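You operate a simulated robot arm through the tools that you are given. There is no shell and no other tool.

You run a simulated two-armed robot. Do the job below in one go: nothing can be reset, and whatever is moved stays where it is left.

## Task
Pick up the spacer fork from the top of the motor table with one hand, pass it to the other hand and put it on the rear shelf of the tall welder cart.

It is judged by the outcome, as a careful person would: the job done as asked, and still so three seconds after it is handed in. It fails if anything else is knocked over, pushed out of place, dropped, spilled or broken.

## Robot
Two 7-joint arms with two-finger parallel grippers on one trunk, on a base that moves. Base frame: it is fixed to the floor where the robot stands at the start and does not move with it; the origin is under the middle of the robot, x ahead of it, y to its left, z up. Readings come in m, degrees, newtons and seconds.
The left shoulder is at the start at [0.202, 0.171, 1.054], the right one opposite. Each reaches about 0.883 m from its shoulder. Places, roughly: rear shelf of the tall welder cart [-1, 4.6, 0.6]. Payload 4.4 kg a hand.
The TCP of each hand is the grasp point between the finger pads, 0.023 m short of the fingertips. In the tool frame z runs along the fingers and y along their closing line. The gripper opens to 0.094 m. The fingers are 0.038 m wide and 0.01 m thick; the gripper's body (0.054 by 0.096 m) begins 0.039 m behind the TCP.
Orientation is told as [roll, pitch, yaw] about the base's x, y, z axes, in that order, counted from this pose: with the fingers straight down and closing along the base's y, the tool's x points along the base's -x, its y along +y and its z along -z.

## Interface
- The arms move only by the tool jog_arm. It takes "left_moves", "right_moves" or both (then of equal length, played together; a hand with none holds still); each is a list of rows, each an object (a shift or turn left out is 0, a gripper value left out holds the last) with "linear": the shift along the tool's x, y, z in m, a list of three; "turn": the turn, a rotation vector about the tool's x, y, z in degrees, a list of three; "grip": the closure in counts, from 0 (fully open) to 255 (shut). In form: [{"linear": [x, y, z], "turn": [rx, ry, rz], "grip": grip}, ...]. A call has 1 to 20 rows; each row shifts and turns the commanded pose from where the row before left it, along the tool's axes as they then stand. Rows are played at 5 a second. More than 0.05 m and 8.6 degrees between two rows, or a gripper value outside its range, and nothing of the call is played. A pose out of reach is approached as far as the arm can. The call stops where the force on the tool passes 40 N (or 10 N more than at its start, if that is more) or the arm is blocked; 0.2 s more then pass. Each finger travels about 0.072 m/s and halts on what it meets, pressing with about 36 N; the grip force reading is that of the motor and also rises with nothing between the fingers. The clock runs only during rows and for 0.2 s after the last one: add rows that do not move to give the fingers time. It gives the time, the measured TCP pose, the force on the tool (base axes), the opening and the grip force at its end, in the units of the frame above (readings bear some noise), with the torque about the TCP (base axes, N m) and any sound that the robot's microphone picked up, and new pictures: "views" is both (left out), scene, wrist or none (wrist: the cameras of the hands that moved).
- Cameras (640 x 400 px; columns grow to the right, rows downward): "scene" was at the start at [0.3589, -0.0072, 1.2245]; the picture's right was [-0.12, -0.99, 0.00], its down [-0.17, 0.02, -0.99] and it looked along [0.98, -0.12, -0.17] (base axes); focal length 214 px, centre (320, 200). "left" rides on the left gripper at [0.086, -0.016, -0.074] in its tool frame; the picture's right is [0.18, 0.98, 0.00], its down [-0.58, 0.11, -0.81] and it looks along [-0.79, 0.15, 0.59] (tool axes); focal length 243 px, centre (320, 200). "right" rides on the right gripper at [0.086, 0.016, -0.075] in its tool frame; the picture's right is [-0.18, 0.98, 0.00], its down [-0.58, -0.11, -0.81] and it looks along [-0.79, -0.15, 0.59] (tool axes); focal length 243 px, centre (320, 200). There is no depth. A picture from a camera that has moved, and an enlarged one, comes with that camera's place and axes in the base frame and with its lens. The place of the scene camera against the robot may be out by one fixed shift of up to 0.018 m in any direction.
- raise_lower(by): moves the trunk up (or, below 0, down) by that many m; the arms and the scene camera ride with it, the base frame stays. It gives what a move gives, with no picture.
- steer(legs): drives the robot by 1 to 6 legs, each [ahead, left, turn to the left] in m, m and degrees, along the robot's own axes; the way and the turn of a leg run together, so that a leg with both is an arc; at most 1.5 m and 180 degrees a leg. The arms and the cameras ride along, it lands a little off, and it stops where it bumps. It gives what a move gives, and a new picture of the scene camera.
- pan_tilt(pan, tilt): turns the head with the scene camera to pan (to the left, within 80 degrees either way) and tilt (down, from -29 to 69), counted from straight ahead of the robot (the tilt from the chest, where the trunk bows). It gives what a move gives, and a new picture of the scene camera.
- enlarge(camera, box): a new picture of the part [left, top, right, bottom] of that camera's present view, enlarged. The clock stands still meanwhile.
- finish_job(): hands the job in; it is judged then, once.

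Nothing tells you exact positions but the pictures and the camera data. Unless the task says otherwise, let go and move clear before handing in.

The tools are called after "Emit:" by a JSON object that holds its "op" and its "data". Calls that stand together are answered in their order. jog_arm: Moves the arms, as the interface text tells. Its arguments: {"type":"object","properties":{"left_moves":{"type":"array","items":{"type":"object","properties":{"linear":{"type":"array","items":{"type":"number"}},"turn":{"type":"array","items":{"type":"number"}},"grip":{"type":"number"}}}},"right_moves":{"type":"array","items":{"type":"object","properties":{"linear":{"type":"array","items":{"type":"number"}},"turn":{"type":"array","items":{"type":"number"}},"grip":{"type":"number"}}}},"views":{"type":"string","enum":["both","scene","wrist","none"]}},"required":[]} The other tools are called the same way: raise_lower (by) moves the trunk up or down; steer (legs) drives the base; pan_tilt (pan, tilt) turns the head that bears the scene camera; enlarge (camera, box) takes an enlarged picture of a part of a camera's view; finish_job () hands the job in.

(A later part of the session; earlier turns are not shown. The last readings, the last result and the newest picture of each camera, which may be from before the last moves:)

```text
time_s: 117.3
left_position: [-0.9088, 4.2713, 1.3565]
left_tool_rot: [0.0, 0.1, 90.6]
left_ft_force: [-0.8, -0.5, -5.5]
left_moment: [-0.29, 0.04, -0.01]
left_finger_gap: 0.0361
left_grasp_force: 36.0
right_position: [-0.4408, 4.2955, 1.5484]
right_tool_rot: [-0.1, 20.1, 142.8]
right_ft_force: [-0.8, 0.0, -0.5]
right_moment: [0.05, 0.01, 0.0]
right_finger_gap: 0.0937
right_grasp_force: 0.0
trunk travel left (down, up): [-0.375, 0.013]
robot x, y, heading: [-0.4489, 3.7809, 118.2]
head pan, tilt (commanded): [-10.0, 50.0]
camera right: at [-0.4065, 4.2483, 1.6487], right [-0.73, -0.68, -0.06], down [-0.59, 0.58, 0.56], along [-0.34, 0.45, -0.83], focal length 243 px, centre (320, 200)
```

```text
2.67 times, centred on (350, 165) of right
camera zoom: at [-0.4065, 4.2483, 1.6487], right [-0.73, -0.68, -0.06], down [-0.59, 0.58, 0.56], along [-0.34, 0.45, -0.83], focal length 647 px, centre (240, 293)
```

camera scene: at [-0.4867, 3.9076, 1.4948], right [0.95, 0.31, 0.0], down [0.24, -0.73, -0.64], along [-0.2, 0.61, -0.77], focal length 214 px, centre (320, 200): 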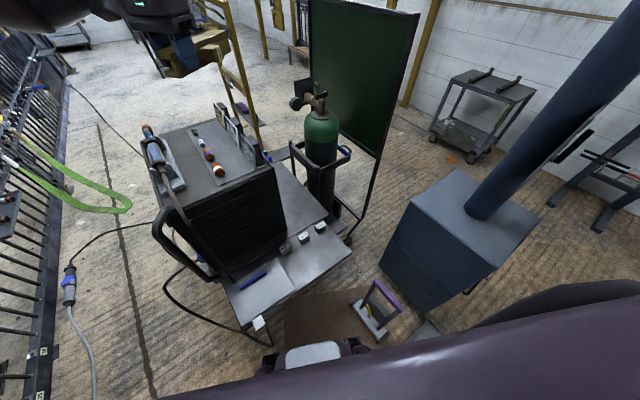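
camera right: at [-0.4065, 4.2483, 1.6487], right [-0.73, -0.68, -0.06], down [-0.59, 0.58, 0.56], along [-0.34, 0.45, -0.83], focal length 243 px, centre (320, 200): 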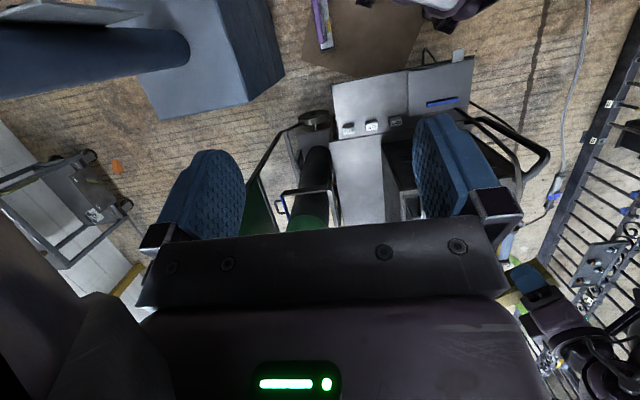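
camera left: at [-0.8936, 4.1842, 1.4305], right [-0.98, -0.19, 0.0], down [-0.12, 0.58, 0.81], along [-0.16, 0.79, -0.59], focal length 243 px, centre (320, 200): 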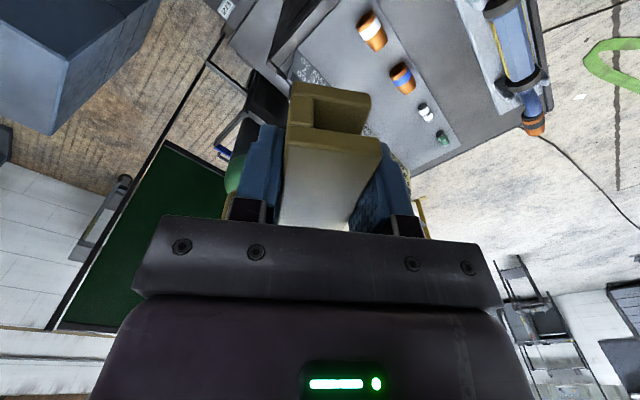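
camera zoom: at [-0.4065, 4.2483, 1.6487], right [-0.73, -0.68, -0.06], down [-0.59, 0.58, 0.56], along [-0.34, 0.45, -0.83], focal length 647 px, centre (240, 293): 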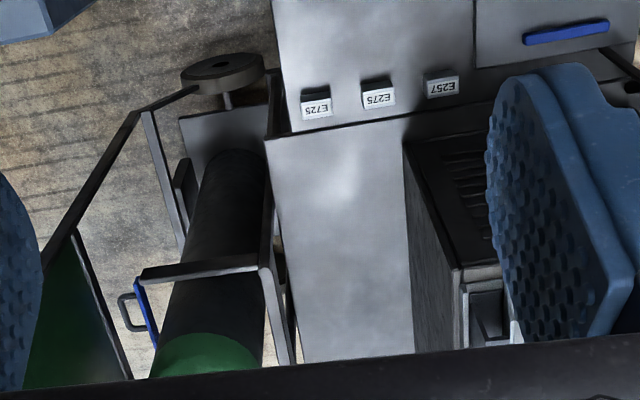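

The slot between welder and bottle bracket is about 0.23 m wide, deck z≈0.57, welder and bracket posts rise to about 1.0–1.06. I need to know how my left forearm runs so it won't touch the welder; looking at my left arm now.

Emit:
{"op": "pan_tilt", "data": {"pan": 35, "tilt": 20}}

```text
time_s: 118.4
left_position: [-0.9087, 4.2694, 1.3565]
left_tool_rot: [0.0, 0.0, 90.7]
left_ft_force: [0.2, 0.6, -6.0]
left_moment: [-0.24, 0.0, 0.02]
left_finger_gap: 0.0361
left_grasp_force: 35.9
right_position: [-0.4396, 4.2957, 1.5473]
right_tool_rot: [0.0, 20.0, 142.7]
right_ft_force: [-0.4, 0.3, 0.0]
right_moment: [0.0, -0.01, -0.02]
right_finger_gap: 0.0938
right_grasp_force: 0.2
trunk travel left (down, up): [-0.375, 0.013]
robot x, y, heading: [-0.4482, 3.7791, 118.4]
head pan, tilt (commanded): [35.0, 20.0]
camera scene: at [-0.5448, 3.8767, 1.5403], right [0.45, 0.89, 0.0], down [0.31, -0.15, -0.94], along [-0.84, 0.42, -0.34], focal length 214 px, centre (320, 200)
```

scene: 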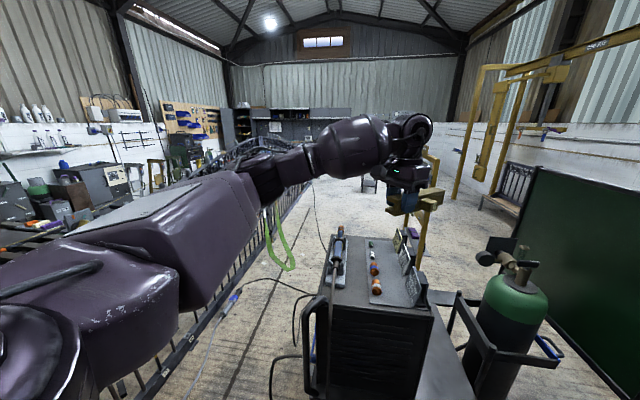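

My left elbow points outward-left, so approaching from this heading would bring the forearm too close to the welder corner. If I turn the base right to about 65° (and back off a little), the left arm will extend along the slot instead. Trunk stays raised so everything passes above obstacles.

Emit:
{"op": "pan_tilt", "data": {"pan": 30, "tilt": 40}}

Emit:
{"op": "steer", "data": {"legs": [[-0.1, -0.05, 0], [0, 0, -30]]}}

```text
time_s: 119.3
left_position: [-0.9088, 4.272, 1.3556]
left_tool_rot: [0.0, -0.1, 90.6]
left_ft_force: [0.2, -0.7, -5.9]
left_moment: [-0.26, 0.03, -0.01]
left_finger_gap: 0.0357
left_grasp_force: 35.9
right_position: [-0.4414, 4.294, 1.5483]
right_tool_rot: [0.0, 20.2, 142.6]
right_ft_force: [0.2, 0.4, -0.4]
right_moment: [-0.01, -0.01, 0.02]
right_finger_gap: 0.0938
right_grasp_force: 0.1
trunk travel left (down, up): [-0.375, 0.013]
robot x, y, heading: [-0.4498, 3.7811, 118.1]
head pan, tilt (commanded): [30.0, 40.0]
camera scene: at [-0.5341, 3.8793, 1.5091], right [0.53, 0.85, 0.0], down [0.55, -0.34, -0.77], along [-0.65, 0.4, -0.64], focal length 214 px, centre (320, 200)
```

scene: 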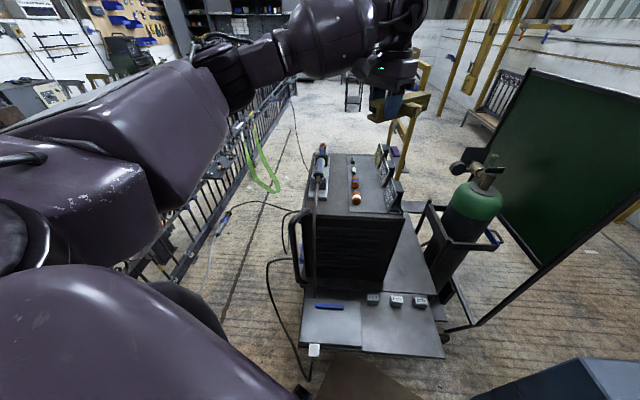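

```text
time_s: 121.9
left_position: [-0.5189, 4.3702, 1.3549]
left_tool_rot: [0.0, 0.1, 61.2]
left_ft_force: [-0.1, 0.1, -5.4]
left_moment: [-0.22, 0.11, 0.0]
left_finger_gap: 0.0357
left_grasp_force: 35.8
right_position: [-0.0969, 4.1609, 1.5484]
right_tool_rot: [0.0, 20.2, 113.3]
right_ft_force: [0.3, 0.3, 0.0]
right_moment: [0.0, 0.02, 0.0]
right_finger_gap: 0.094
right_grasp_force: 0.1
trunk travel left (down, up): [-0.375, 0.013]
robot x, y, heading: [-0.357, 3.7173, 88.7]
head pan, tilt (commanded): [30.0, 40.0]
camera scene: at [-0.3831, 3.8519, 1.509], right [0.88, 0.48, 0.0], down [0.31, -0.56, -0.77], along [-0.37, 0.67, -0.64], focal length 214 px, centre (320, 200)
```

scene: 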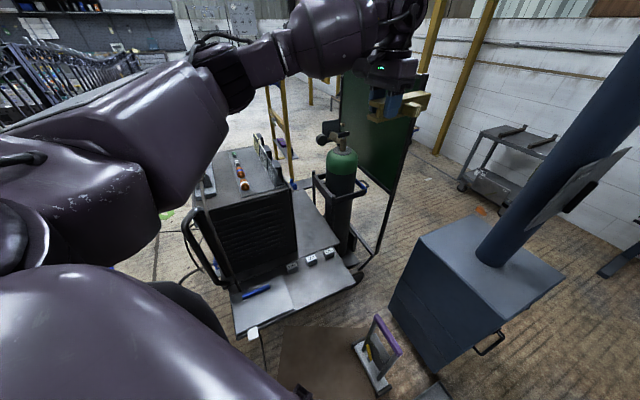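

Now at heading 89°, the left shoulder is well placed for reaching along the slot. Next I yaw the left hand so the fork points along the slot direction (azimuth ≈140°), still high above everything.

Emit:
{"op": "jog_arm", "data": {"left_moves": [{"turn": [0, 0, -8]}, {"turn": [0, 0, -8]}, {"turn": [0, 0, -8]}, {"turn": [0, 0, -8]}, {"turn": [0, 0, -8]}, {"turn": [0, 0, -8]}, {"turn": [0, 0, -8]}, {"turn": [0, 0, -8]}, {"turn": [0, 0, -8]}, {"turn": [0, 0, -7]}, {}], "views": "both"}}

```text
time_s: 124.3
left_position: [-0.5186, 4.3686, 1.3558]
left_tool_rot: [0.0, 0.0, 140.4]
left_ft_force: [0.0, 0.4, -6.0]
left_moment: [-0.21, -0.22, -0.01]
left_finger_gap: 0.0358
left_grasp_force: 36.4
right_position: [-0.0977, 4.1608, 1.5478]
right_tool_rot: [0.1, 20.1, 113.2]
right_ft_force: [-0.2, 0.5, -0.3]
right_moment: [-0.04, 0.0, -0.01]
right_finger_gap: 0.0941
right_grasp_force: 0.0
trunk travel left (down, up): [-0.375, 0.013]
robot x, y, heading: [-0.3569, 3.7184, 88.6]
head pan, tilt (commanded): [30.0, 40.0]
camera scene: at [-0.3832, 3.8519, 1.509], right [0.88, 0.48, 0.0], down [0.31, -0.56, -0.77], along [-0.37, 0.67, -0.64], focal length 214 px, centre (320, 200)
camera left: at [-0.4419, 4.3271, 1.431], right [-0.49, -0.87, 0.0], down [-0.52, 0.29, 0.81], along [-0.7, 0.39, -0.59], focal length 243 px, centre (320, 200)
```

scene: 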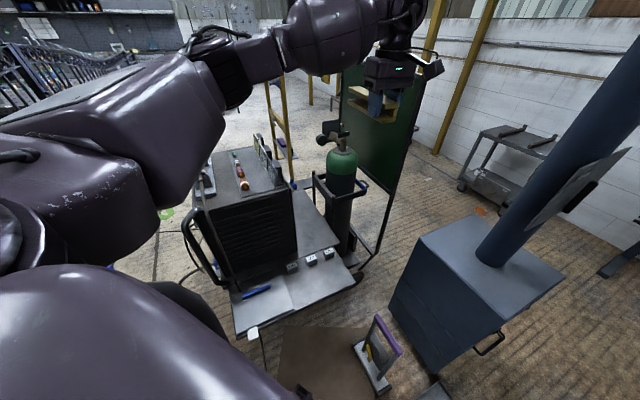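
left: 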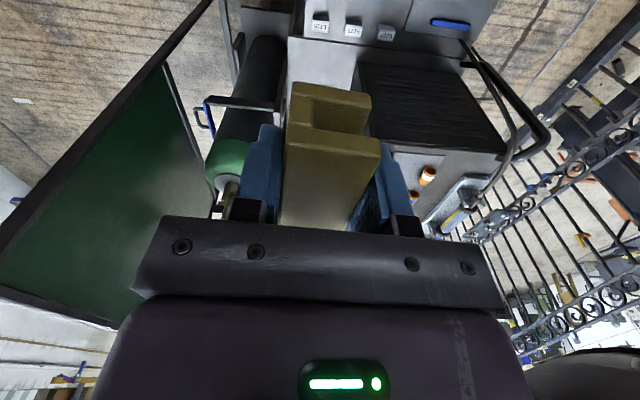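

The left hand is now aligned with the slot (fork azimuth ≈140°, in front of the slot above the near shelf). I'll lower the trunk by 0.3 m with the hand still in front of the slot and check.

Emit:
{"op": "raise_lower", "data": {"by": -0.3}}

Emit:
{"op": "jog_arm", "data": {"left_moves": [{"linear": [0, 0.014, 0]}, {"linear": [0, 0.014, 0]}, {}], "views": "both"}}

```text
time_s: 127.3
left_position: [-0.5168, 4.3692, 1.0588]
left_tool_rot: [0.0, -0.2, 140.2]
left_ft_force: [-1.0, 0.0, -5.6]
left_moment: [-0.2, -0.17, 0.03]
left_finger_gap: 0.0358
left_grasp_force: 35.8
right_position: [-0.0962, 4.2635, 1.1462]
right_tool_rot: [8.2, 34.9, 117.3]
right_ft_force: [-0.7, -0.4, 1.0]
right_moment: [0.02, -0.02, 0.0]
right_finger_gap: 0.0938
right_grasp_force: 0.0
trunk travel left (down, up): [-0.075, 0.313]
robot x, y, heading: [-0.3593, 3.718, 88.8]
head pan, tilt (commanded): [30.0, 40.0]
```

```text
time_s: 128.1
left_position: [-0.5363, 4.349, 1.0566]
left_tool_rot: [0.1, 0.1, 140.3]
left_ft_force: [-0.6, -0.6, -6.4]
left_moment: [-0.18, -0.17, -0.03]
left_finger_gap: 0.036
left_grasp_force: 35.9
right_position: [-0.0958, 4.2659, 1.1447]
right_tool_rot: [8.3, 35.2, 117.2]
right_ft_force: [0.4, 0.3, -0.7]
right_moment: [0.0, 0.01, 0.01]
right_finger_gap: 0.0941
right_grasp_force: 0.1
trunk travel left (down, up): [-0.075, 0.313]
robot x, y, heading: [-0.3586, 3.7158, 88.9]
head pan, tilt (commanded): [30.0, 40.0]
camera scene: at [-0.3792, 4.0485, 1.1764], right [0.88, 0.48, 0.0], down [0.31, -0.56, -0.77], along [-0.37, 0.67, -0.64], focal length 214 px, centre (320, 200)
camera left: at [-0.4599, 4.3061, 1.1312], right [-0.49, -0.87, 0.0], down [-0.52, 0.29, 0.81], along [-0.7, 0.39, -0.59], focal length 243 px, centre (320, 200)
```

scene: 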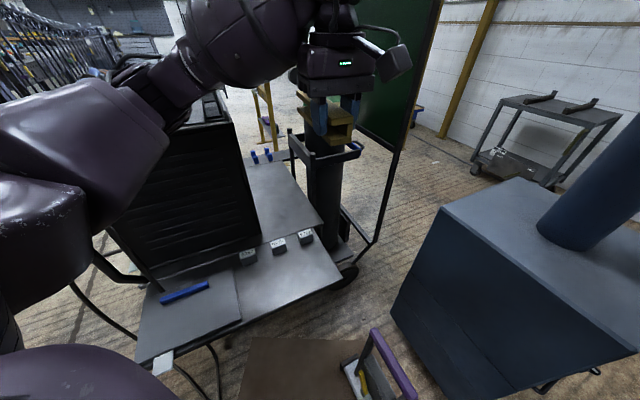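
left: 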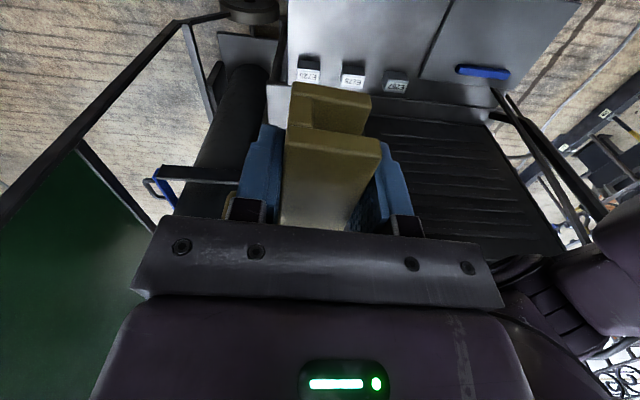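

The hand is in front of the slot at z≈1.06. My left elbow looks close to the welder's front-top edge, so I check that carefully before going lower.

Emit:
{"op": "pan_tilt", "data": {"pan": 60, "tilt": 30}}

Emit:
{"op": "enlarge", "data": {"camera": "left", "box": [440, 60, 640, 400]}}

Emit:
{"op": "jog_arm", "data": {"right_moves": [{}], "views": "wrist"}}

```text
time_s: 129.1
left_position: [-0.5363, 4.3489, 1.0577]
left_tool_rot: [0.0, 0.0, 140.2]
left_ft_force: [-0.4, 0.5, -6.3]
left_moment: [-0.16, -0.2, 0.01]
left_finger_gap: 0.0358
left_grasp_force: 36.1
right_position: [-0.095, 4.2644, 1.1434]
right_tool_rot: [8.3, 34.9, 117.2]
right_ft_force: [-0.1, 0.2, 0.7]
right_moment: [0.0, 0.01, -0.01]
right_finger_gap: 0.0938
right_grasp_force: 0.1
trunk travel left (down, up): [-0.075, 0.313]
robot x, y, heading: [-0.358, 3.7137, 88.9]
head pan, tilt (commanded): [60.0, 30.0]
camera scene: at [-0.4156, 4.0207, 1.1918], right [0.52, 0.86, 0.0], down [0.43, -0.26, -0.87], along [-0.74, 0.45, -0.5], focal length 214 px, centre (320, 200)
```

scene: 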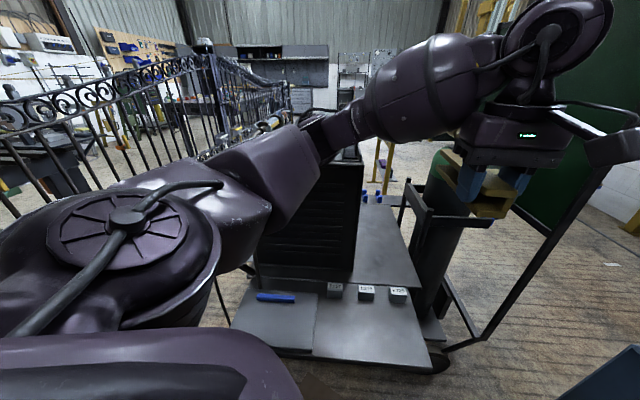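

```text
1.18 times, centred on (540, 230) of left
camera zoom: at [-0.4599, 4.306, 1.1314], right [-0.49, -0.87, 0.0], down [-0.52, 0.29, 0.81], along [-0.7, 0.39, -0.59], focal length 285 px, centre (61, 165)
```

zoom: 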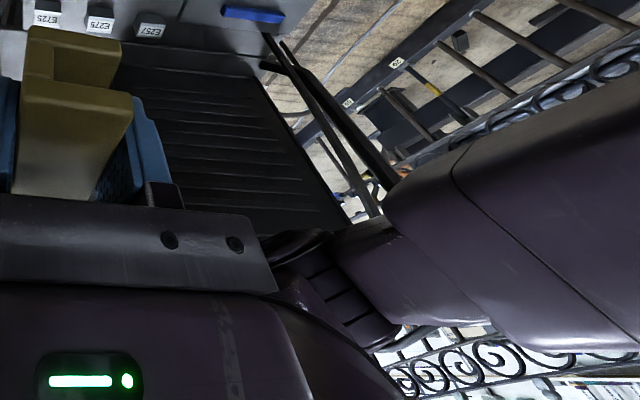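

```text
time_s: 129.5
left_position: [-0.5362, 4.3491, 1.0564]
left_tool_rot: [0.0, 0.0, 140.3]
left_ft_force: [0.2, 0.2, -6.0]
left_moment: [-0.23, -0.18, 0.03]
left_finger_gap: 0.0359
left_grasp_force: 36.2
right_position: [-0.0952, 4.2643, 1.1442]
right_tool_rot: [8.3, 35.0, 117.2]
right_ft_force: [-1.0, 0.5, 0.3]
right_moment: [0.02, -0.03, 0.0]
right_finger_gap: 0.094
right_grasp_force: 0.0
trunk travel left (down, up): [-0.075, 0.313]
robot x, y, heading: [-0.3609, 3.7189, 88.5]
head pan, tilt (commanded): [60.0, 30.0]
camera right: at [-0.0882, 4.2384, 1.257], right [-0.97, -0.24, 0.01], down [-0.22, 0.93, 0.31], along [-0.08, 0.3, -0.95], focal length 243 px, centre (320, 200)
```

right: 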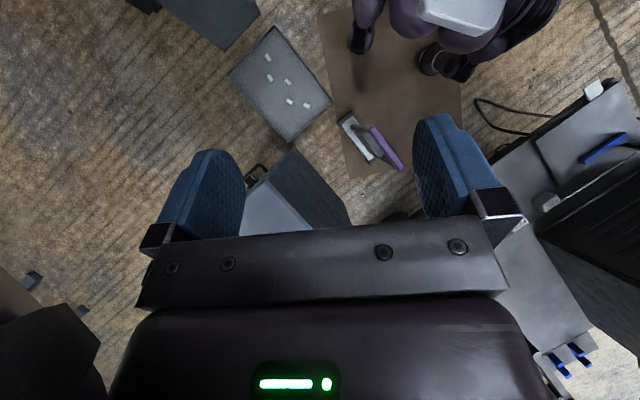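

The elbow is about 0.19 m in front of the welder face, fine, but the final forearm clearance to the welder corner would be tight. Turning the base a further 18° right improves it; nothing is in the swing path.

Emit:
{"op": "steer", "data": {"legs": [[0, 0, -18]]}}

Emit:
{"op": "jog_arm", "data": {"left_moves": [{"turn": [0, 0, -6]}, {"turn": [0, 0, -6]}, {"turn": [0, 0, -6]}, {}], "right_moves": [{"turn": [0, -5, 0]}, {"turn": [0, -7.5, 0]}, {"turn": [0, -7.5, 0]}, {}], "views": "both"}}

```text
time_s: 130.9
left_position: [-0.3334, 4.3734, 1.0568]
left_tool_rot: [0.1, 0.1, 122.4]
left_ft_force: [0.2, 0.2, -5.4]
left_moment: [-0.25, -0.11, -0.02]
left_finger_gap: 0.0358
left_grasp_force: 36.1
right_position: [0.06, 4.1585, 1.1441]
right_tool_rot: [8.3, 34.9, 99.4]
right_ft_force: [0.4, -0.1, -0.4]
right_moment: [0.02, -0.01, 0.0]
right_finger_gap: 0.094
right_grasp_force: 0.1
trunk travel left (down, up): [-0.075, 0.313]
robot x, y, heading: [-0.3585, 3.7136, 70.9]
head pan, tilt (commanded): [60.0, 30.0]
camera scene: at [-0.3196, 4.0282, 1.1919], right [0.75, 0.66, 0.0], down [0.33, -0.38, -0.87], along [-0.57, 0.65, -0.5], focal length 214 px, centre (320, 200)
```

scene: 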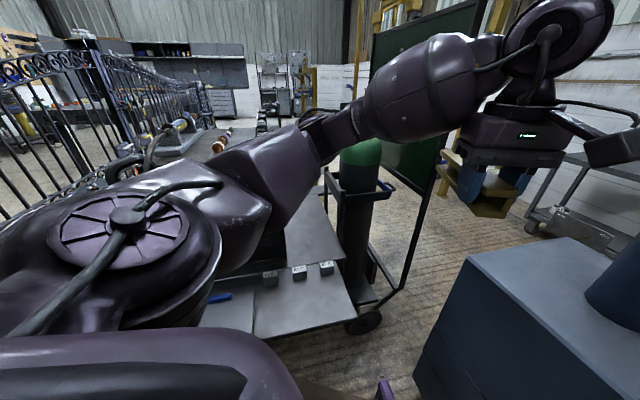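

```text
time_s: 131.9
left_position: [-0.3334, 4.373, 1.0573]
left_tool_rot: [0.2, 0.0, 140.6]
left_ft_force: [0.5, 0.9, -5.6]
left_moment: [-0.2, -0.15, -0.02]
left_finger_gap: 0.0357
left_grasp_force: 36.3
right_position: [0.0596, 4.1573, 1.1442]
right_tool_rot: [7.0, 15.0, 96.4]
right_ft_force: [0.0, 0.7, 1.0]
right_moment: [0.0, 0.0, 0.01]
right_finger_gap: 0.0942
right_grasp_force: 0.1
trunk travel left (down, up): [-0.075, 0.313]
robot x, y, heading: [-0.3559, 3.7125, 71.0]
head pan, tilt (commanded): [60.0, 30.0]
camera scene: at [-0.3204, 4.0285, 1.1918], right [0.75, 0.66, 0.0], down [0.33, -0.38, -0.87], along [-0.57, 0.65, -0.5], focal length 214 px, centre (320, 200)
camera right: at [0.0599, 4.0945, 1.2411], right [-0.99, 0.1, 0.07], down [0.12, 0.78, 0.61], along [0.01, 0.61, -0.79], focal length 243 px, centre (320, 200)
camera left: at [-0.2571, 4.331, 1.1312], right [-0.48, -0.88, 0.0], down [-0.52, 0.29, 0.81], along [-0.71, 0.39, -0.59], focal length 243 px, centre (320, 200)
```

scene: 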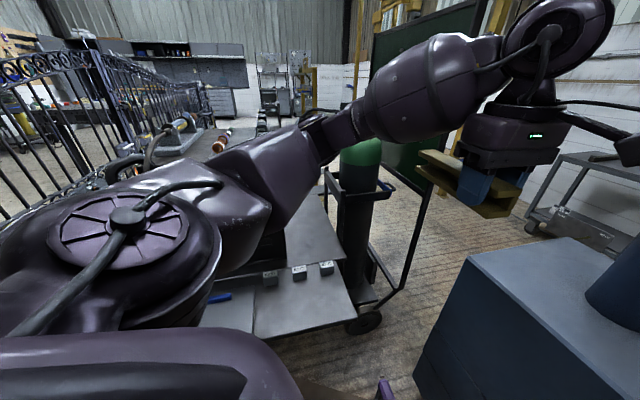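
right: 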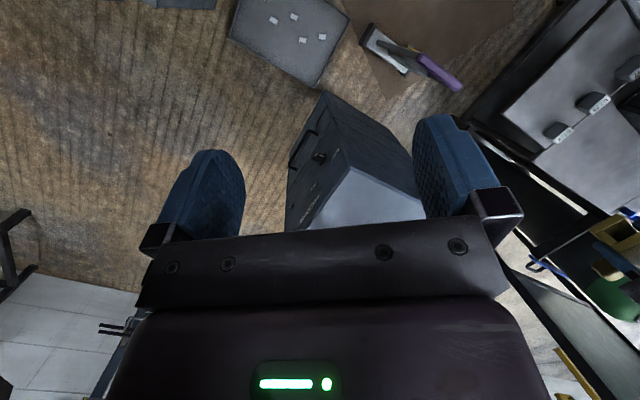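
left: 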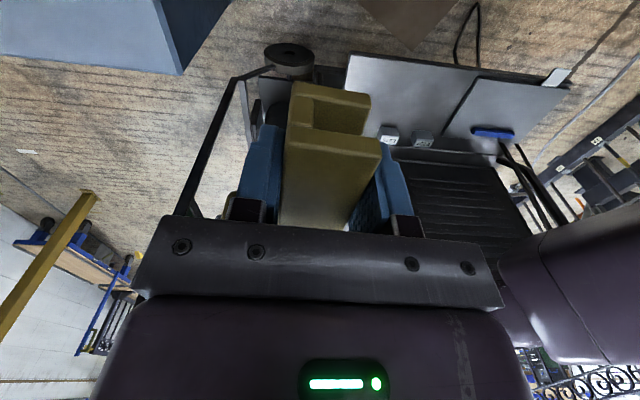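

Now the arm can extend along the slot. I shift the left hand sideways to line up with the slot axis (e≈−0.09 m from the deck's right edge), still at z≈1.06 in front of the slot.

Emit:
{"op": "jog_arm", "data": {"left_moves": [{"linear": [-0.0302, 0.0373, 0]}, {"linear": [-0.0302, 0.0373, 0]}, {"linear": [-0.0302, 0.0373, 0]}, {"linear": [-0.0302, 0.0373, 0]}, {}], "views": "both"}}

Emit:
{"op": "raise_lower", "data": {"by": -0.07}}

```text
time_s: 133.1
left_position: [-0.5205, 4.3378, 1.0569]
left_tool_rot: [0.2, 0.0, 140.3]
left_ft_force: [0.1, -0.3, -5.5]
left_moment: [-0.24, -0.16, 0.0]
left_finger_gap: 0.0358
left_grasp_force: 35.8
right_position: [0.0595, 4.16, 1.1438]
right_tool_rot: [7.2, 15.3, 96.5]
right_ft_force: [0.1, 0.5, 0.3]
right_moment: [0.0, -0.04, 0.04]
right_finger_gap: 0.0942
right_grasp_force: 0.0
trunk travel left (down, up): [-0.075, 0.313]
robot x, y, heading: [-0.3559, 3.7142, 71.1]
head pan, tilt (commanded): [60.0, 30.0]
camera scene: at [-0.3204, 4.03, 1.1909], right [0.75, 0.66, 0.0], down [0.33, -0.38, -0.87], along [-0.57, 0.65, -0.5], focal length 214 px, centre (320, 200)
camera left: at [-0.4444, 4.2949, 1.1311], right [-0.49, -0.87, 0.0], down [-0.52, 0.29, 0.81], along [-0.71, 0.39, -0.59], focal length 243 px, centre (320, 200)
```

scene: 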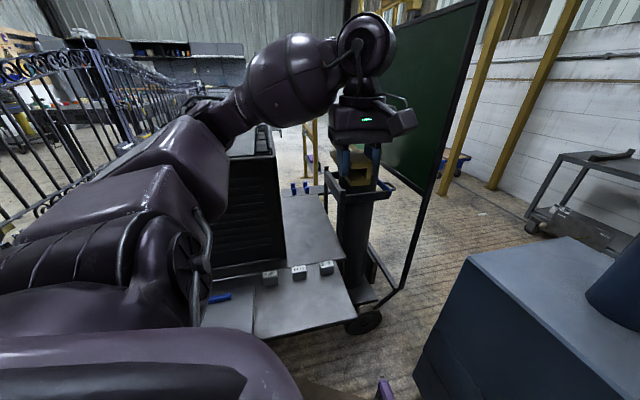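
left: 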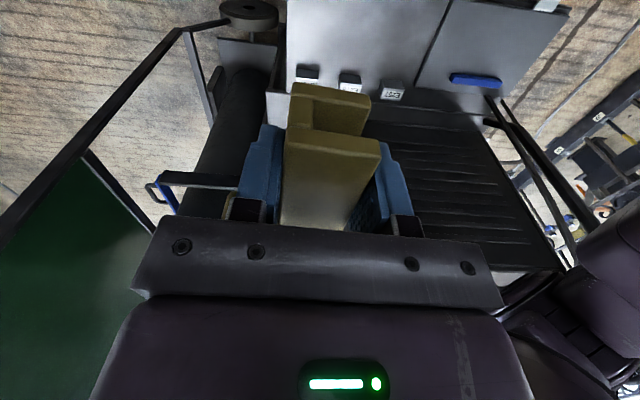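

```text
time_s: 134.2
left_position: [-0.5232, 4.3345, 0.988]
left_tool_rot: [-0.2, 0.0, 140.4]
left_ft_force: [0.4, -0.7, -5.6]
left_moment: [-0.17, -0.17, -0.03]
left_finger_gap: 0.0361
left_grasp_force: 35.8
right_position: [0.0594, 4.1578, 1.0757]
right_tool_rot: [6.9, 15.0, 96.3]
right_ft_force: [-0.6, -1.1, 0.4]
right_moment: [-0.01, 0.0, -0.03]
right_finger_gap: 0.0941
right_grasp_force: 0.0
trunk travel left (down, up): [-0.005, 0.383]
robot x, y, heading: [-0.3563, 3.7208, 71.3]
head pan, tilt (commanded): [60.0, 30.0]
```

At z≈0.99 in front of the slot, elbow well clear. Now I descend to z≈0.70 while moving forward a bit, watching forces.

Emit:
{"op": "jog_arm", "data": {"left_moves": [{"linear": [-0.0163, 0, 0.0363]}, {"linear": [-0.0163, 0, 0.0363]}, {"linear": [-0.0163, 0, 0.0363]}, {"linear": [-0.0163, 0, 0.0363]}, {}], "views": "both"}}

```text
time_s: 135.3
left_position: [-0.5718, 4.377, 0.84]
left_tool_rot: [-0.1, 0.0, 140.4]
left_ft_force: [-0.1, 0.2, -5.7]
left_moment: [-0.17, -0.17, 0.0]
left_finger_gap: 0.0359
left_grasp_force: 35.6
right_position: [0.0601, 4.1589, 1.0746]
right_tool_rot: [7.0, 15.3, 96.3]
right_ft_force: [-0.1, 0.5, 0.4]
right_moment: [-0.03, 0.0, -0.01]
right_finger_gap: 0.094
right_grasp_force: 0.0
trunk travel left (down, up): [-0.005, 0.383]
robot x, y, heading: [-0.3575, 3.7185, 71.0]
head pan, tilt (commanded): [60.0, 30.0]
camera scene: at [-0.3037, 4.0763, 1.1077], right [0.75, 0.66, 0.0], down [0.33, -0.38, -0.87], along [-0.57, 0.65, -0.5], focal length 214 px, centre (320, 200)
camera left: at [-0.4946, 4.3335, 0.9147], right [-0.48, -0.87, 0.0], down [-0.52, 0.29, 0.81], along [-0.71, 0.39, -0.59], focal length 243 px, centre (320, 200)
```

scene: 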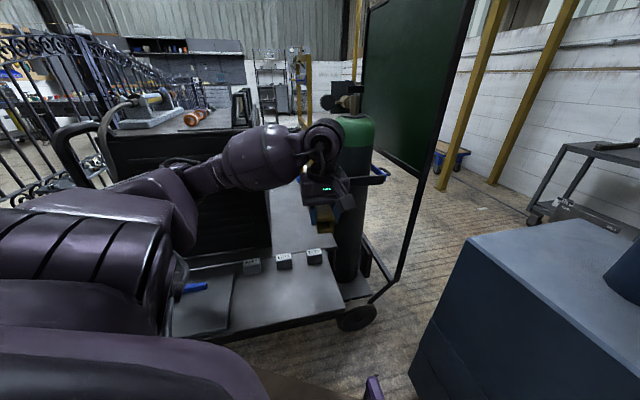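
left: 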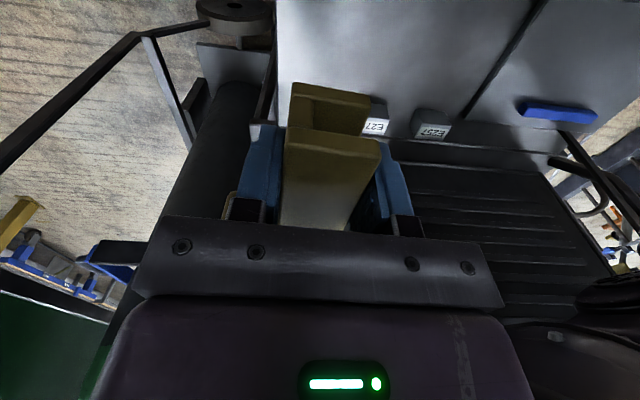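

Clear so far. Continuing down to z≈0.70.

Emit:
{"op": "jog_arm", "data": {"left_moves": [{"linear": [-0.0163, 0, 0.0363]}, {"linear": [-0.0163, 0, 0.0363]}, {"linear": [-0.0163, 0, 0.0363]}, {"linear": [-0.0163, 0, 0.0363]}, {}], "views": "both"}}

Emit:
{"op": "enlarge", "data": {"camera": "scene", "box": [180, 110, 400, 330]}}

```text
time_s: 136.6
left_position: [-0.6214, 4.4179, 0.697]
left_tool_rot: [0.1, 0.0, 140.4]
left_ft_force: [-0.5, 0.3, -5.2]
left_moment: [-0.2, -0.17, 0.02]
left_finger_gap: 0.0359
left_grasp_force: 35.9
right_position: [0.0601, 4.1579, 1.0749]
right_tool_rot: [7.0, 15.2, 96.4]
right_ft_force: [-0.2, -0.1, -0.5]
right_moment: [0.01, 0.0, -0.01]
right_finger_gap: 0.0939
right_grasp_force: 0.0
trunk travel left (down, up): [-0.005, 0.383]
robot x, y, heading: [-0.3511, 3.7121, 70.9]
head pan, tilt (commanded): [60.0, 30.0]
camera scene: at [-0.3038, 4.0764, 1.1077], right [0.75, 0.66, 0.0], down [0.33, -0.38, -0.87], along [-0.57, 0.65, -0.5], focal length 214 px, centre (320, 200)
camera left: at [-0.545, 4.3739, 0.7708], right [-0.49, -0.87, 0.0], down [-0.52, 0.29, 0.81], along [-0.71, 0.39, -0.59], focal length 243 px, centre (320, 200)
```

scene: 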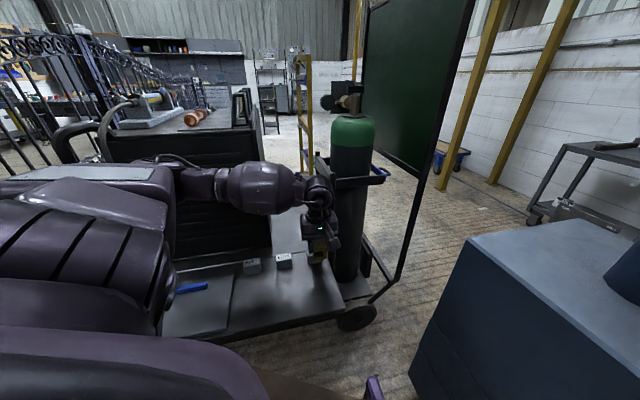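
left: 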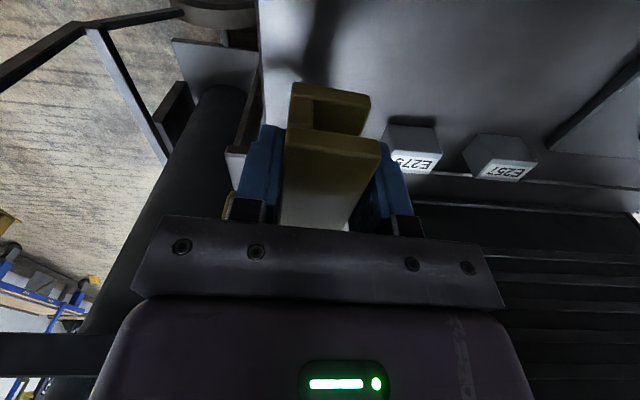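

```text
1.82 times, centred on (290, 220) of scene
camera zoom: at [-0.3038, 4.0764, 1.1077], right [0.75, 0.66, 0.0], down [0.33, -0.38, -0.87], along [-0.57, 0.65, -0.5], focal length 390 px, centre (374, 164)
```

zoom: 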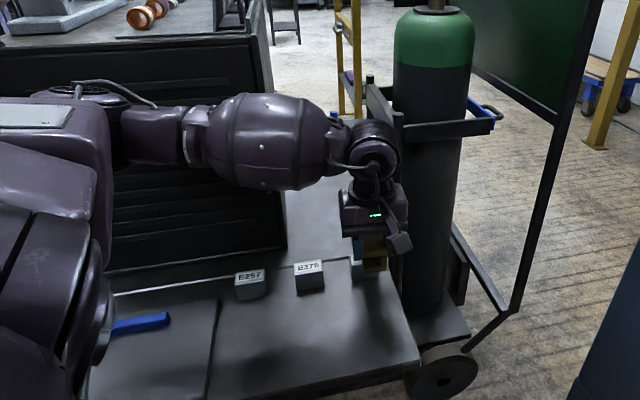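

Forearm runs in front of the welder face with room to spare, and the fork is lined up with the slot. Advancing 0.10 m into the slot at z≈0.70.

Emit:
{"op": "jog_arm", "data": {"left_moves": [{"linear": [-0.025, 0, 0]}, {"linear": [-0.025, 0, 0]}, {"linear": [-0.025, 0, 0]}, {"linear": [-0.025, 0, 0]}, {}], "views": "both"}}

Emit:
{"op": "enlarge", "data": {"camera": "scene", "box": [180, 110, 400, 330]}}

```text
time_s: 137.8
left_position: [-0.6975, 4.4812, 0.6968]
left_tool_rot: [0.1, 0.0, 140.4]
left_ft_force: [0.4, 0.1, -6.3]
left_moment: [-0.19, -0.23, -0.02]
left_finger_gap: 0.036
left_grasp_force: 36.0
right_position: [0.0606, 4.1589, 1.0739]
right_tool_rot: [7.0, 15.2, 96.4]
right_ft_force: [0.2, -0.2, 0.6]
right_moment: [0.0, 0.03, 0.0]
right_finger_gap: 0.0941
right_grasp_force: 0.0
trunk travel left (down, up): [-0.005, 0.383]
robot x, y, heading: [-0.3562, 3.7198, 70.7]
head pan, tilt (commanded): [60.0, 30.0]
camera scene: at [-0.3039, 4.0765, 1.1076], right [0.75, 0.66, 0.0], down [0.33, -0.38, -0.87], along [-0.57, 0.65, -0.5], focal length 214 px, centre (320, 200)
camera left: at [-0.6217, 4.4381, 0.7716], right [-0.49, -0.87, 0.0], down [-0.52, 0.29, 0.81], along [-0.71, 0.39, -0.59], focal length 243 px, centre (320, 200)
```

scene: 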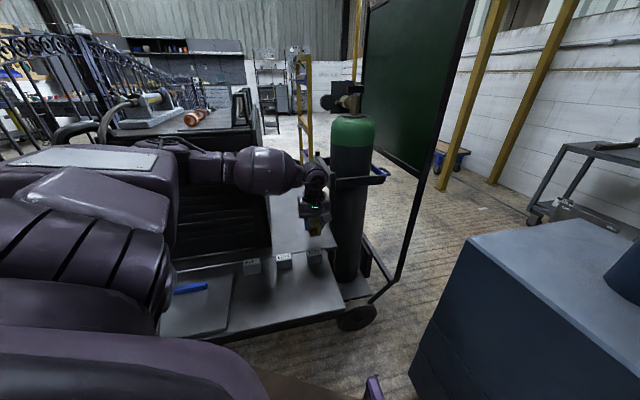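
left: 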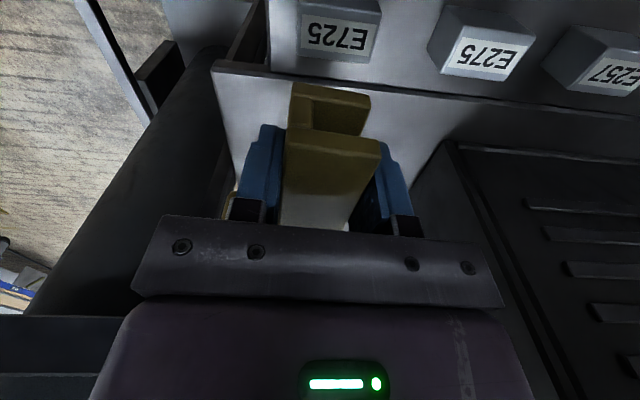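

```text
1.82 times, centred on (290, 220) of scene
camera zoom: at [-0.3039, 4.0765, 1.1076], right [0.75, 0.66, 0.0], down [0.33, -0.38, -0.87], along [-0.57, 0.65, -0.5], focal length 390 px, centre (374, 164)
```

zoom: 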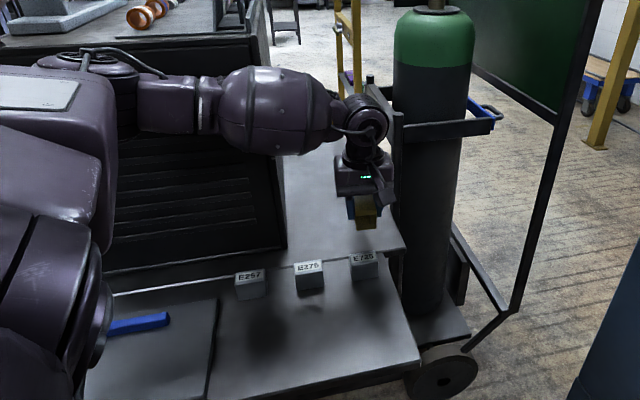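

The strip is right below-ahead, fork centred over it, deck edge visible. Advancing another 0.08 m.

Emit:
{"op": "jog_arm", "data": {"left_moves": [{"linear": [-0.0205, 0, 0]}, {"linear": [-0.0205, 0, 0]}, {"linear": [-0.0205, 0, 0]}, {"linear": [-0.0205, 0, 0]}, {}], "views": "both"}}

Emit:
{"op": "enlarge", "data": {"camera": "scene", "box": [180, 110, 400, 330]}}

```text
time_s: 139.2
left_position: [-0.7232, 4.5111, 0.6943]
left_tool_rot: [0.1, 1.8, 138.4]
left_ft_force: [-0.4, 0.6, -5.4]
left_moment: [-0.21, -0.17, 0.0]
left_finger_gap: 0.0361
left_grasp_force: 36.2
right_position: [0.0831, 4.1365, 1.0787]
right_tool_rot: [7.2, 14.3, 96.0]
right_ft_force: [0.6, -0.3, 0.1]
right_moment: [-0.01, 0.04, 0.0]
right_finger_gap: 0.0938
right_grasp_force: 0.1
trunk travel left (down, up): [-0.005, 0.383]
robot x, y, heading: [-0.347, 3.7057, 70.4]
head pan, tilt (commanded): [60.0, 30.0]
stopped in row 5 (left hand): the arm was blocked; the commanded pose is now the measured one
camera scene: at [-0.2809, 4.0583, 1.1128], right [0.76, 0.65, 0.0], down [0.32, -0.37, -0.87], along [-0.57, 0.66, -0.49], focal length 214 px, centre (320, 200)
camera left: at [-0.6499, 4.4674, 0.7719], right [-0.51, -0.86, 0.01], down [-0.53, 0.32, 0.79], along [-0.68, 0.4, -0.62], focal length 243 px, centre (320, 200)
```

scene: 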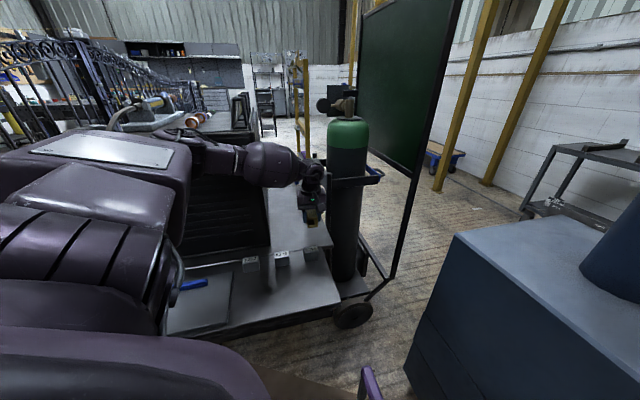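
left: 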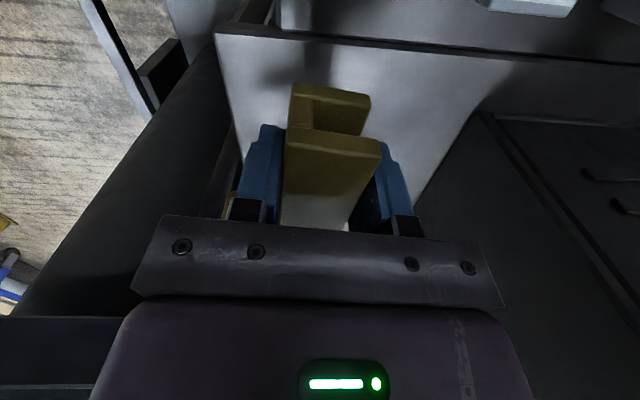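

```text
1.82 times, centred on (290, 220) of scene
camera zoom: at [-0.2809, 4.0583, 1.1128], right [0.76, 0.65, 0.0], down [0.32, -0.37, -0.87], along [-0.57, 0.66, -0.49], focal length 390 px, centre (374, 164)
```

zoom: 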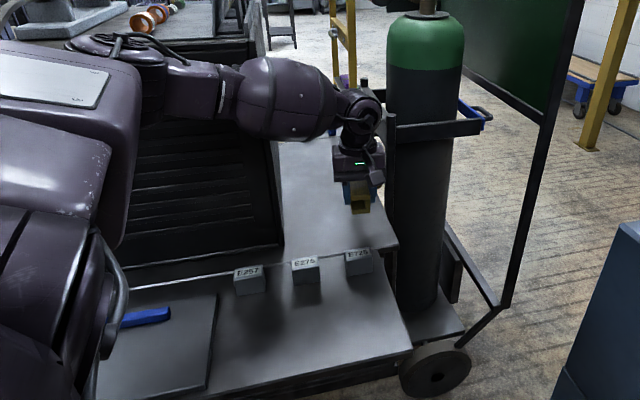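

The arm was blocked: probably my elbow/forearm met the welder's front, and the robot was nudged back slightly. I back straight off along the same path and then inspect.

Emit:
{"op": "jog_arm", "data": {"left_moves": [{"linear": [0.02, 0, 0]}, {"linear": [0.02, 0, 0]}, {"linear": [0.02, 0, 0]}, {}], "views": "both"}}

Emit:
{"op": "enlarge", "data": {"camera": "scene", "box": [0, 60, 300, 300]}}

```text
time_s: 140.2
left_position: [-0.6926, 4.4778, 0.6833]
left_tool_rot: [0.5, 2.3, 139.1]
left_ft_force: [0.7, -0.9, -5.2]
left_moment: [-0.15, -0.19, -0.02]
left_finger_gap: 0.0357
left_grasp_force: 36.1
right_position: [0.0727, 4.1494, 1.0738]
right_tool_rot: [7.0, 15.3, 96.1]
right_ft_force: [0.2, 0.6, 0.5]
right_moment: [0.01, 0.02, -0.01]
right_finger_gap: 0.094
right_grasp_force: 0.1
trunk travel left (down, up): [-0.005, 0.383]
robot x, y, heading: [-0.3485, 3.7085, 70.7]
head pan, tilt (commanded): [60.0, 30.0]
camera scene: at [-0.2916, 4.0691, 1.1075], right [0.76, 0.65, 0.0], down [0.33, -0.38, -0.87], along [-0.56, 0.66, -0.5], focal length 214 px, centre (320, 200)
camera left: at [-0.6189, 4.4347, 0.7609], right [-0.5, -0.86, 0.02], down [-0.53, 0.32, 0.78], along [-0.68, 0.39, -0.62], focal length 243 px, centre (320, 200)
```

scene: 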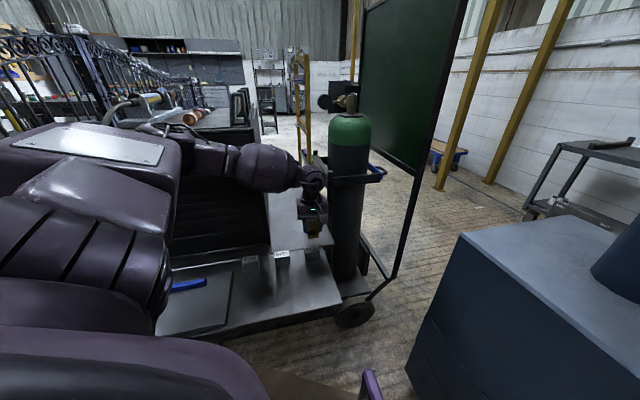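
left: 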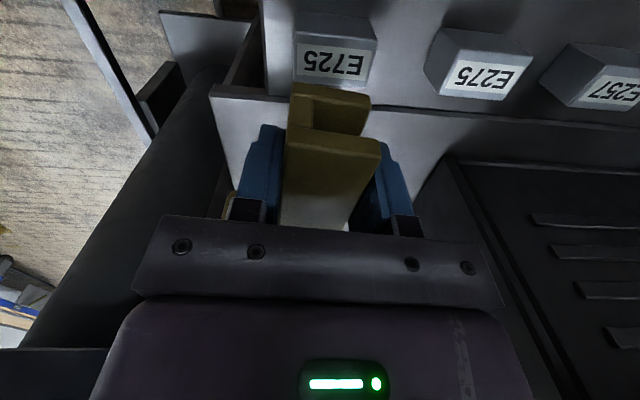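

```text
1.67 times, centred on (150, 180) of scene
camera zoom: at [-0.2916, 4.0691, 1.1075], right [0.76, 0.65, 0.0], down [0.33, -0.38, -0.87], along [-0.56, 0.66, -0.5], focal length 358 px, centre (603, 233)
```

zoom: 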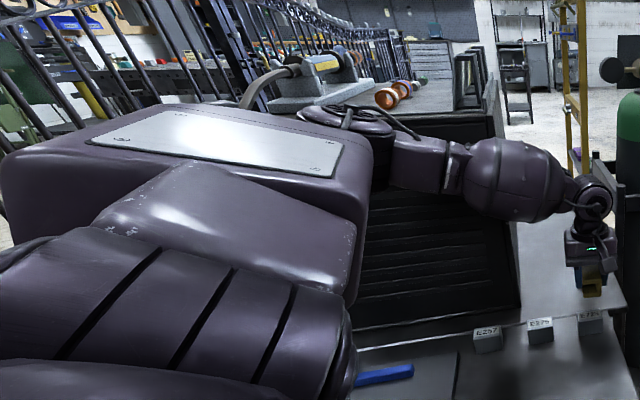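

The cart did not move (its corner still measures the same). I need to see what touched; I'll turn the right hand's camera toward my left arm and the welder front.

Emit:
{"op": "jog_arm", "data": {"right_moves": [{"turn": [0, -7, 0]}, {"turn": [0, -7, 0]}, {"turn": [0, -7, 0]}, {"turn": [0, -7, 0]}, {"turn": [0, -7, 0]}, {"turn": [-2.736, 0, -7.52]}, {"turn": [-2.736, 0, -7.52]}, {"turn": [-2.736, 0, -7.52]}, {"turn": [-2.736, 0, -7.52]}, {"turn": [-2.736, 0, -7.52]}, {}], "views": "wrist"}}

```text
time_s: 142.6
left_position: [-0.6921, 4.4763, 0.6834]
left_tool_rot: [0.5, 2.2, 139.0]
left_ft_force: [0.4, -0.2, -6.3]
left_moment: [-0.17, -0.13, 0.01]
left_finger_gap: 0.0361
left_grasp_force: 36.2
right_position: [0.0728, 4.1485, 1.0736]
right_tool_rot: [5.9, -24.0, 132.3]
right_ft_force: [-0.3, -0.1, 0.4]
right_moment: [0.01, -0.01, -0.01]
right_finger_gap: 0.0938
right_grasp_force: 0.1
trunk travel left (down, up): [-0.005, 0.383]
robot x, y, heading: [-0.347, 3.7074, 70.7]
head pan, tilt (commanded): [60.0, 30.0]
camera right: at [0.1402, 4.0615, 1.1088], right [-0.81, -0.56, 0.17], down [0.0, 0.28, 0.96], along [-0.59, 0.78, -0.23], focal length 243 px, centre (320, 200)
```

right: 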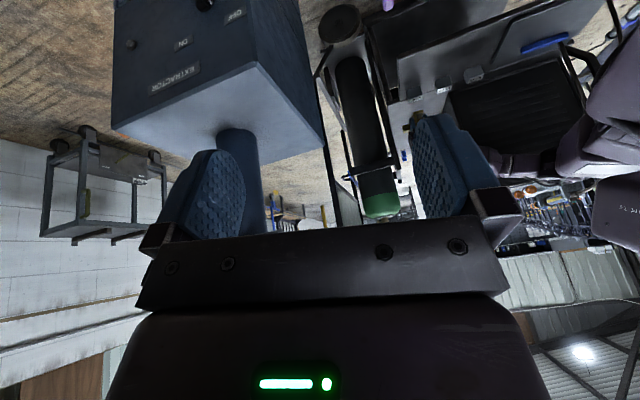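

Emit:
{"op": "enlarge", "data": {"camera": "right", "box": [380, 0, 640, 240]}}

```text
1.67 times, centred on (510, 120) of right
camera zoom: at [0.1402, 4.0615, 1.1088], right [-0.81, -0.56, 0.17], down [0.0, 0.28, 0.96], along [-0.59, 0.78, -0.23], focal length 404 px, centre (3, 333)
```

zoom: 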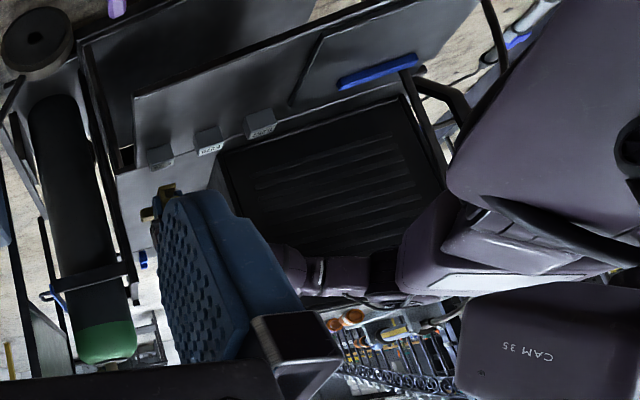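

My wrist was probably touching the near bracket post (the hand's force sensor felt nothing, so contact was behind it), as I was too close to the right edge. I'll retreat a bit, shift 3 cm toward the slot's middle, and tilt the hand about 10° so the wrist stays farther out of the slot.

Emit:
{"op": "jog_arm", "data": {"left_moves": [{"linear": [0.02, 0, 0]}, {"linear": [0.02, 0, 0]}, {"linear": [0.02, 0, 0]}, {"linear": [0, 0.015, 0]}, {"linear": [0, 0.015, 0]}, {"turn": [0, -6, 0]}, {"turn": [0, -6, 0]}, {}], "views": "both"}}

```text
time_s: 144.3
left_position: [-0.665, 4.4156, 0.6859]
left_tool_rot: [0.4, -9.7, 139.0]
left_ft_force: [0.0, 0.6, -5.8]
left_moment: [-0.21, -0.18, -0.01]
left_finger_gap: 0.0358
left_grasp_force: 35.7
right_position: [0.0734, 4.1497, 1.0726]
right_tool_rot: [5.8, -23.9, 132.1]
right_ft_force: [0.0, -1.1, 0.0]
right_moment: [0.01, 0.02, -0.03]
right_finger_gap: 0.0941
right_grasp_force: 0.1
trunk travel left (down, up): [-0.005, 0.383]
robot x, y, heading: [-0.346, 3.7073, 70.8]
head pan, tilt (commanded): [60.0, 30.0]
camera scene: at [-0.2914, 4.0691, 1.1076], right [0.76, 0.65, 0.0], down [0.33, -0.38, -0.87], along [-0.56, 0.66, -0.5], focal length 214 px, centre (320, 200)
camera left: at [-0.5815, 4.3635, 0.7453], right [-0.51, -0.86, -0.02], down [-0.4, 0.21, 0.89], along [-0.77, 0.46, -0.45], focal length 243 px, centre (320, 200)
```

scene: 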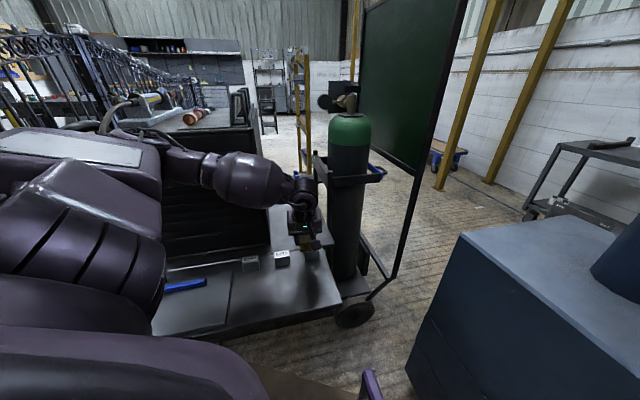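
left: 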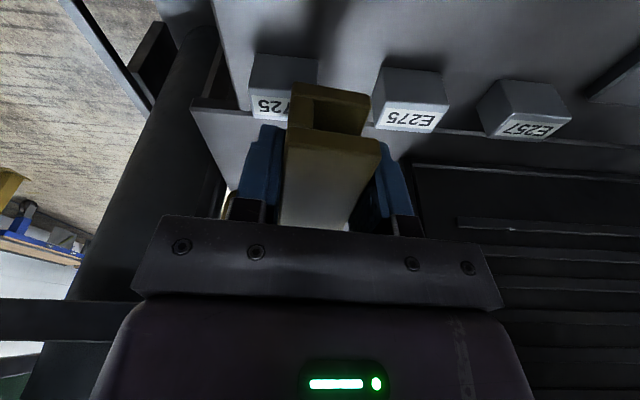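

Now at e≈−0.114 m (mid-slot) with 10° tilt. Advancing in two halves, checking between.

Emit:
{"op": "jog_arm", "data": {"left_moves": [{"linear": [-0.02165, 0.0013, 0.0037]}, {"linear": [-0.02165, 0.0013, 0.0037]}, {"linear": [-0.02165, 0.0013, 0.0037]}, {}], "views": "both"}}

Emit:
{"op": "enlarge", "data": {"camera": "scene", "box": [120, 90, 400, 290]}}

```text
time_s: 145.3
left_position: [-0.7178, 4.4536, 0.6863]
left_tool_rot: [0.5, -9.8, 138.9]
left_ft_force: [0.4, -0.2, -6.1]
left_moment: [-0.17, -0.15, 0.0]
left_finger_gap: 0.0357
left_grasp_force: 36.2
right_position: [0.0734, 4.15, 1.0738]
right_tool_rot: [5.9, -24.0, 132.2]
right_ft_force: [1.2, 0.0, -1.0]
right_moment: [-0.02, -0.01, 0.01]
right_finger_gap: 0.0939
right_grasp_force: 0.0
trunk travel left (down, up): [-0.005, 0.383]
robot x, y, heading: [-0.3469, 3.7091, 70.8]
head pan, tilt (commanded): [60.0, 30.0]
camera scene: at [-0.2914, 4.0691, 1.1076], right [0.76, 0.65, 0.0], down [0.33, -0.38, -0.87], along [-0.56, 0.66, -0.5], focal length 214 px, centre (320, 200)
camera left: at [-0.6339, 4.4034, 0.7461], right [-0.51, -0.86, -0.02], down [-0.4, 0.21, 0.89], along [-0.76, 0.46, -0.45], focal length 243 px, centre (320, 200)
```

scene: 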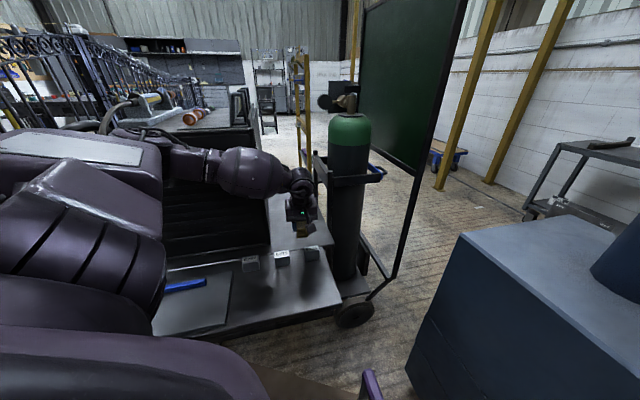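
left: 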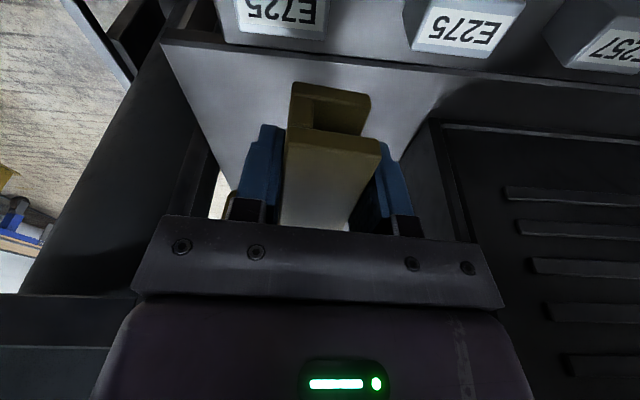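

```text
2.00 times, centred on (260, 190) of scene
camera zoom: at [-0.2914, 4.0691, 1.1076], right [0.76, 0.65, 0.0], down [0.33, -0.38, -0.87], along [-0.56, 0.66, -0.5], focal length 429 px, centre (440, 220)
```

zoom: 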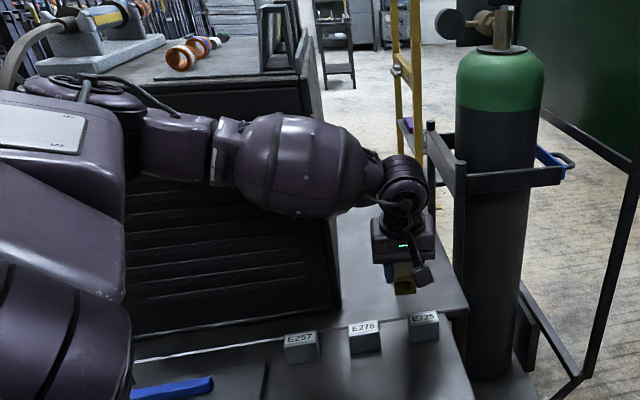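

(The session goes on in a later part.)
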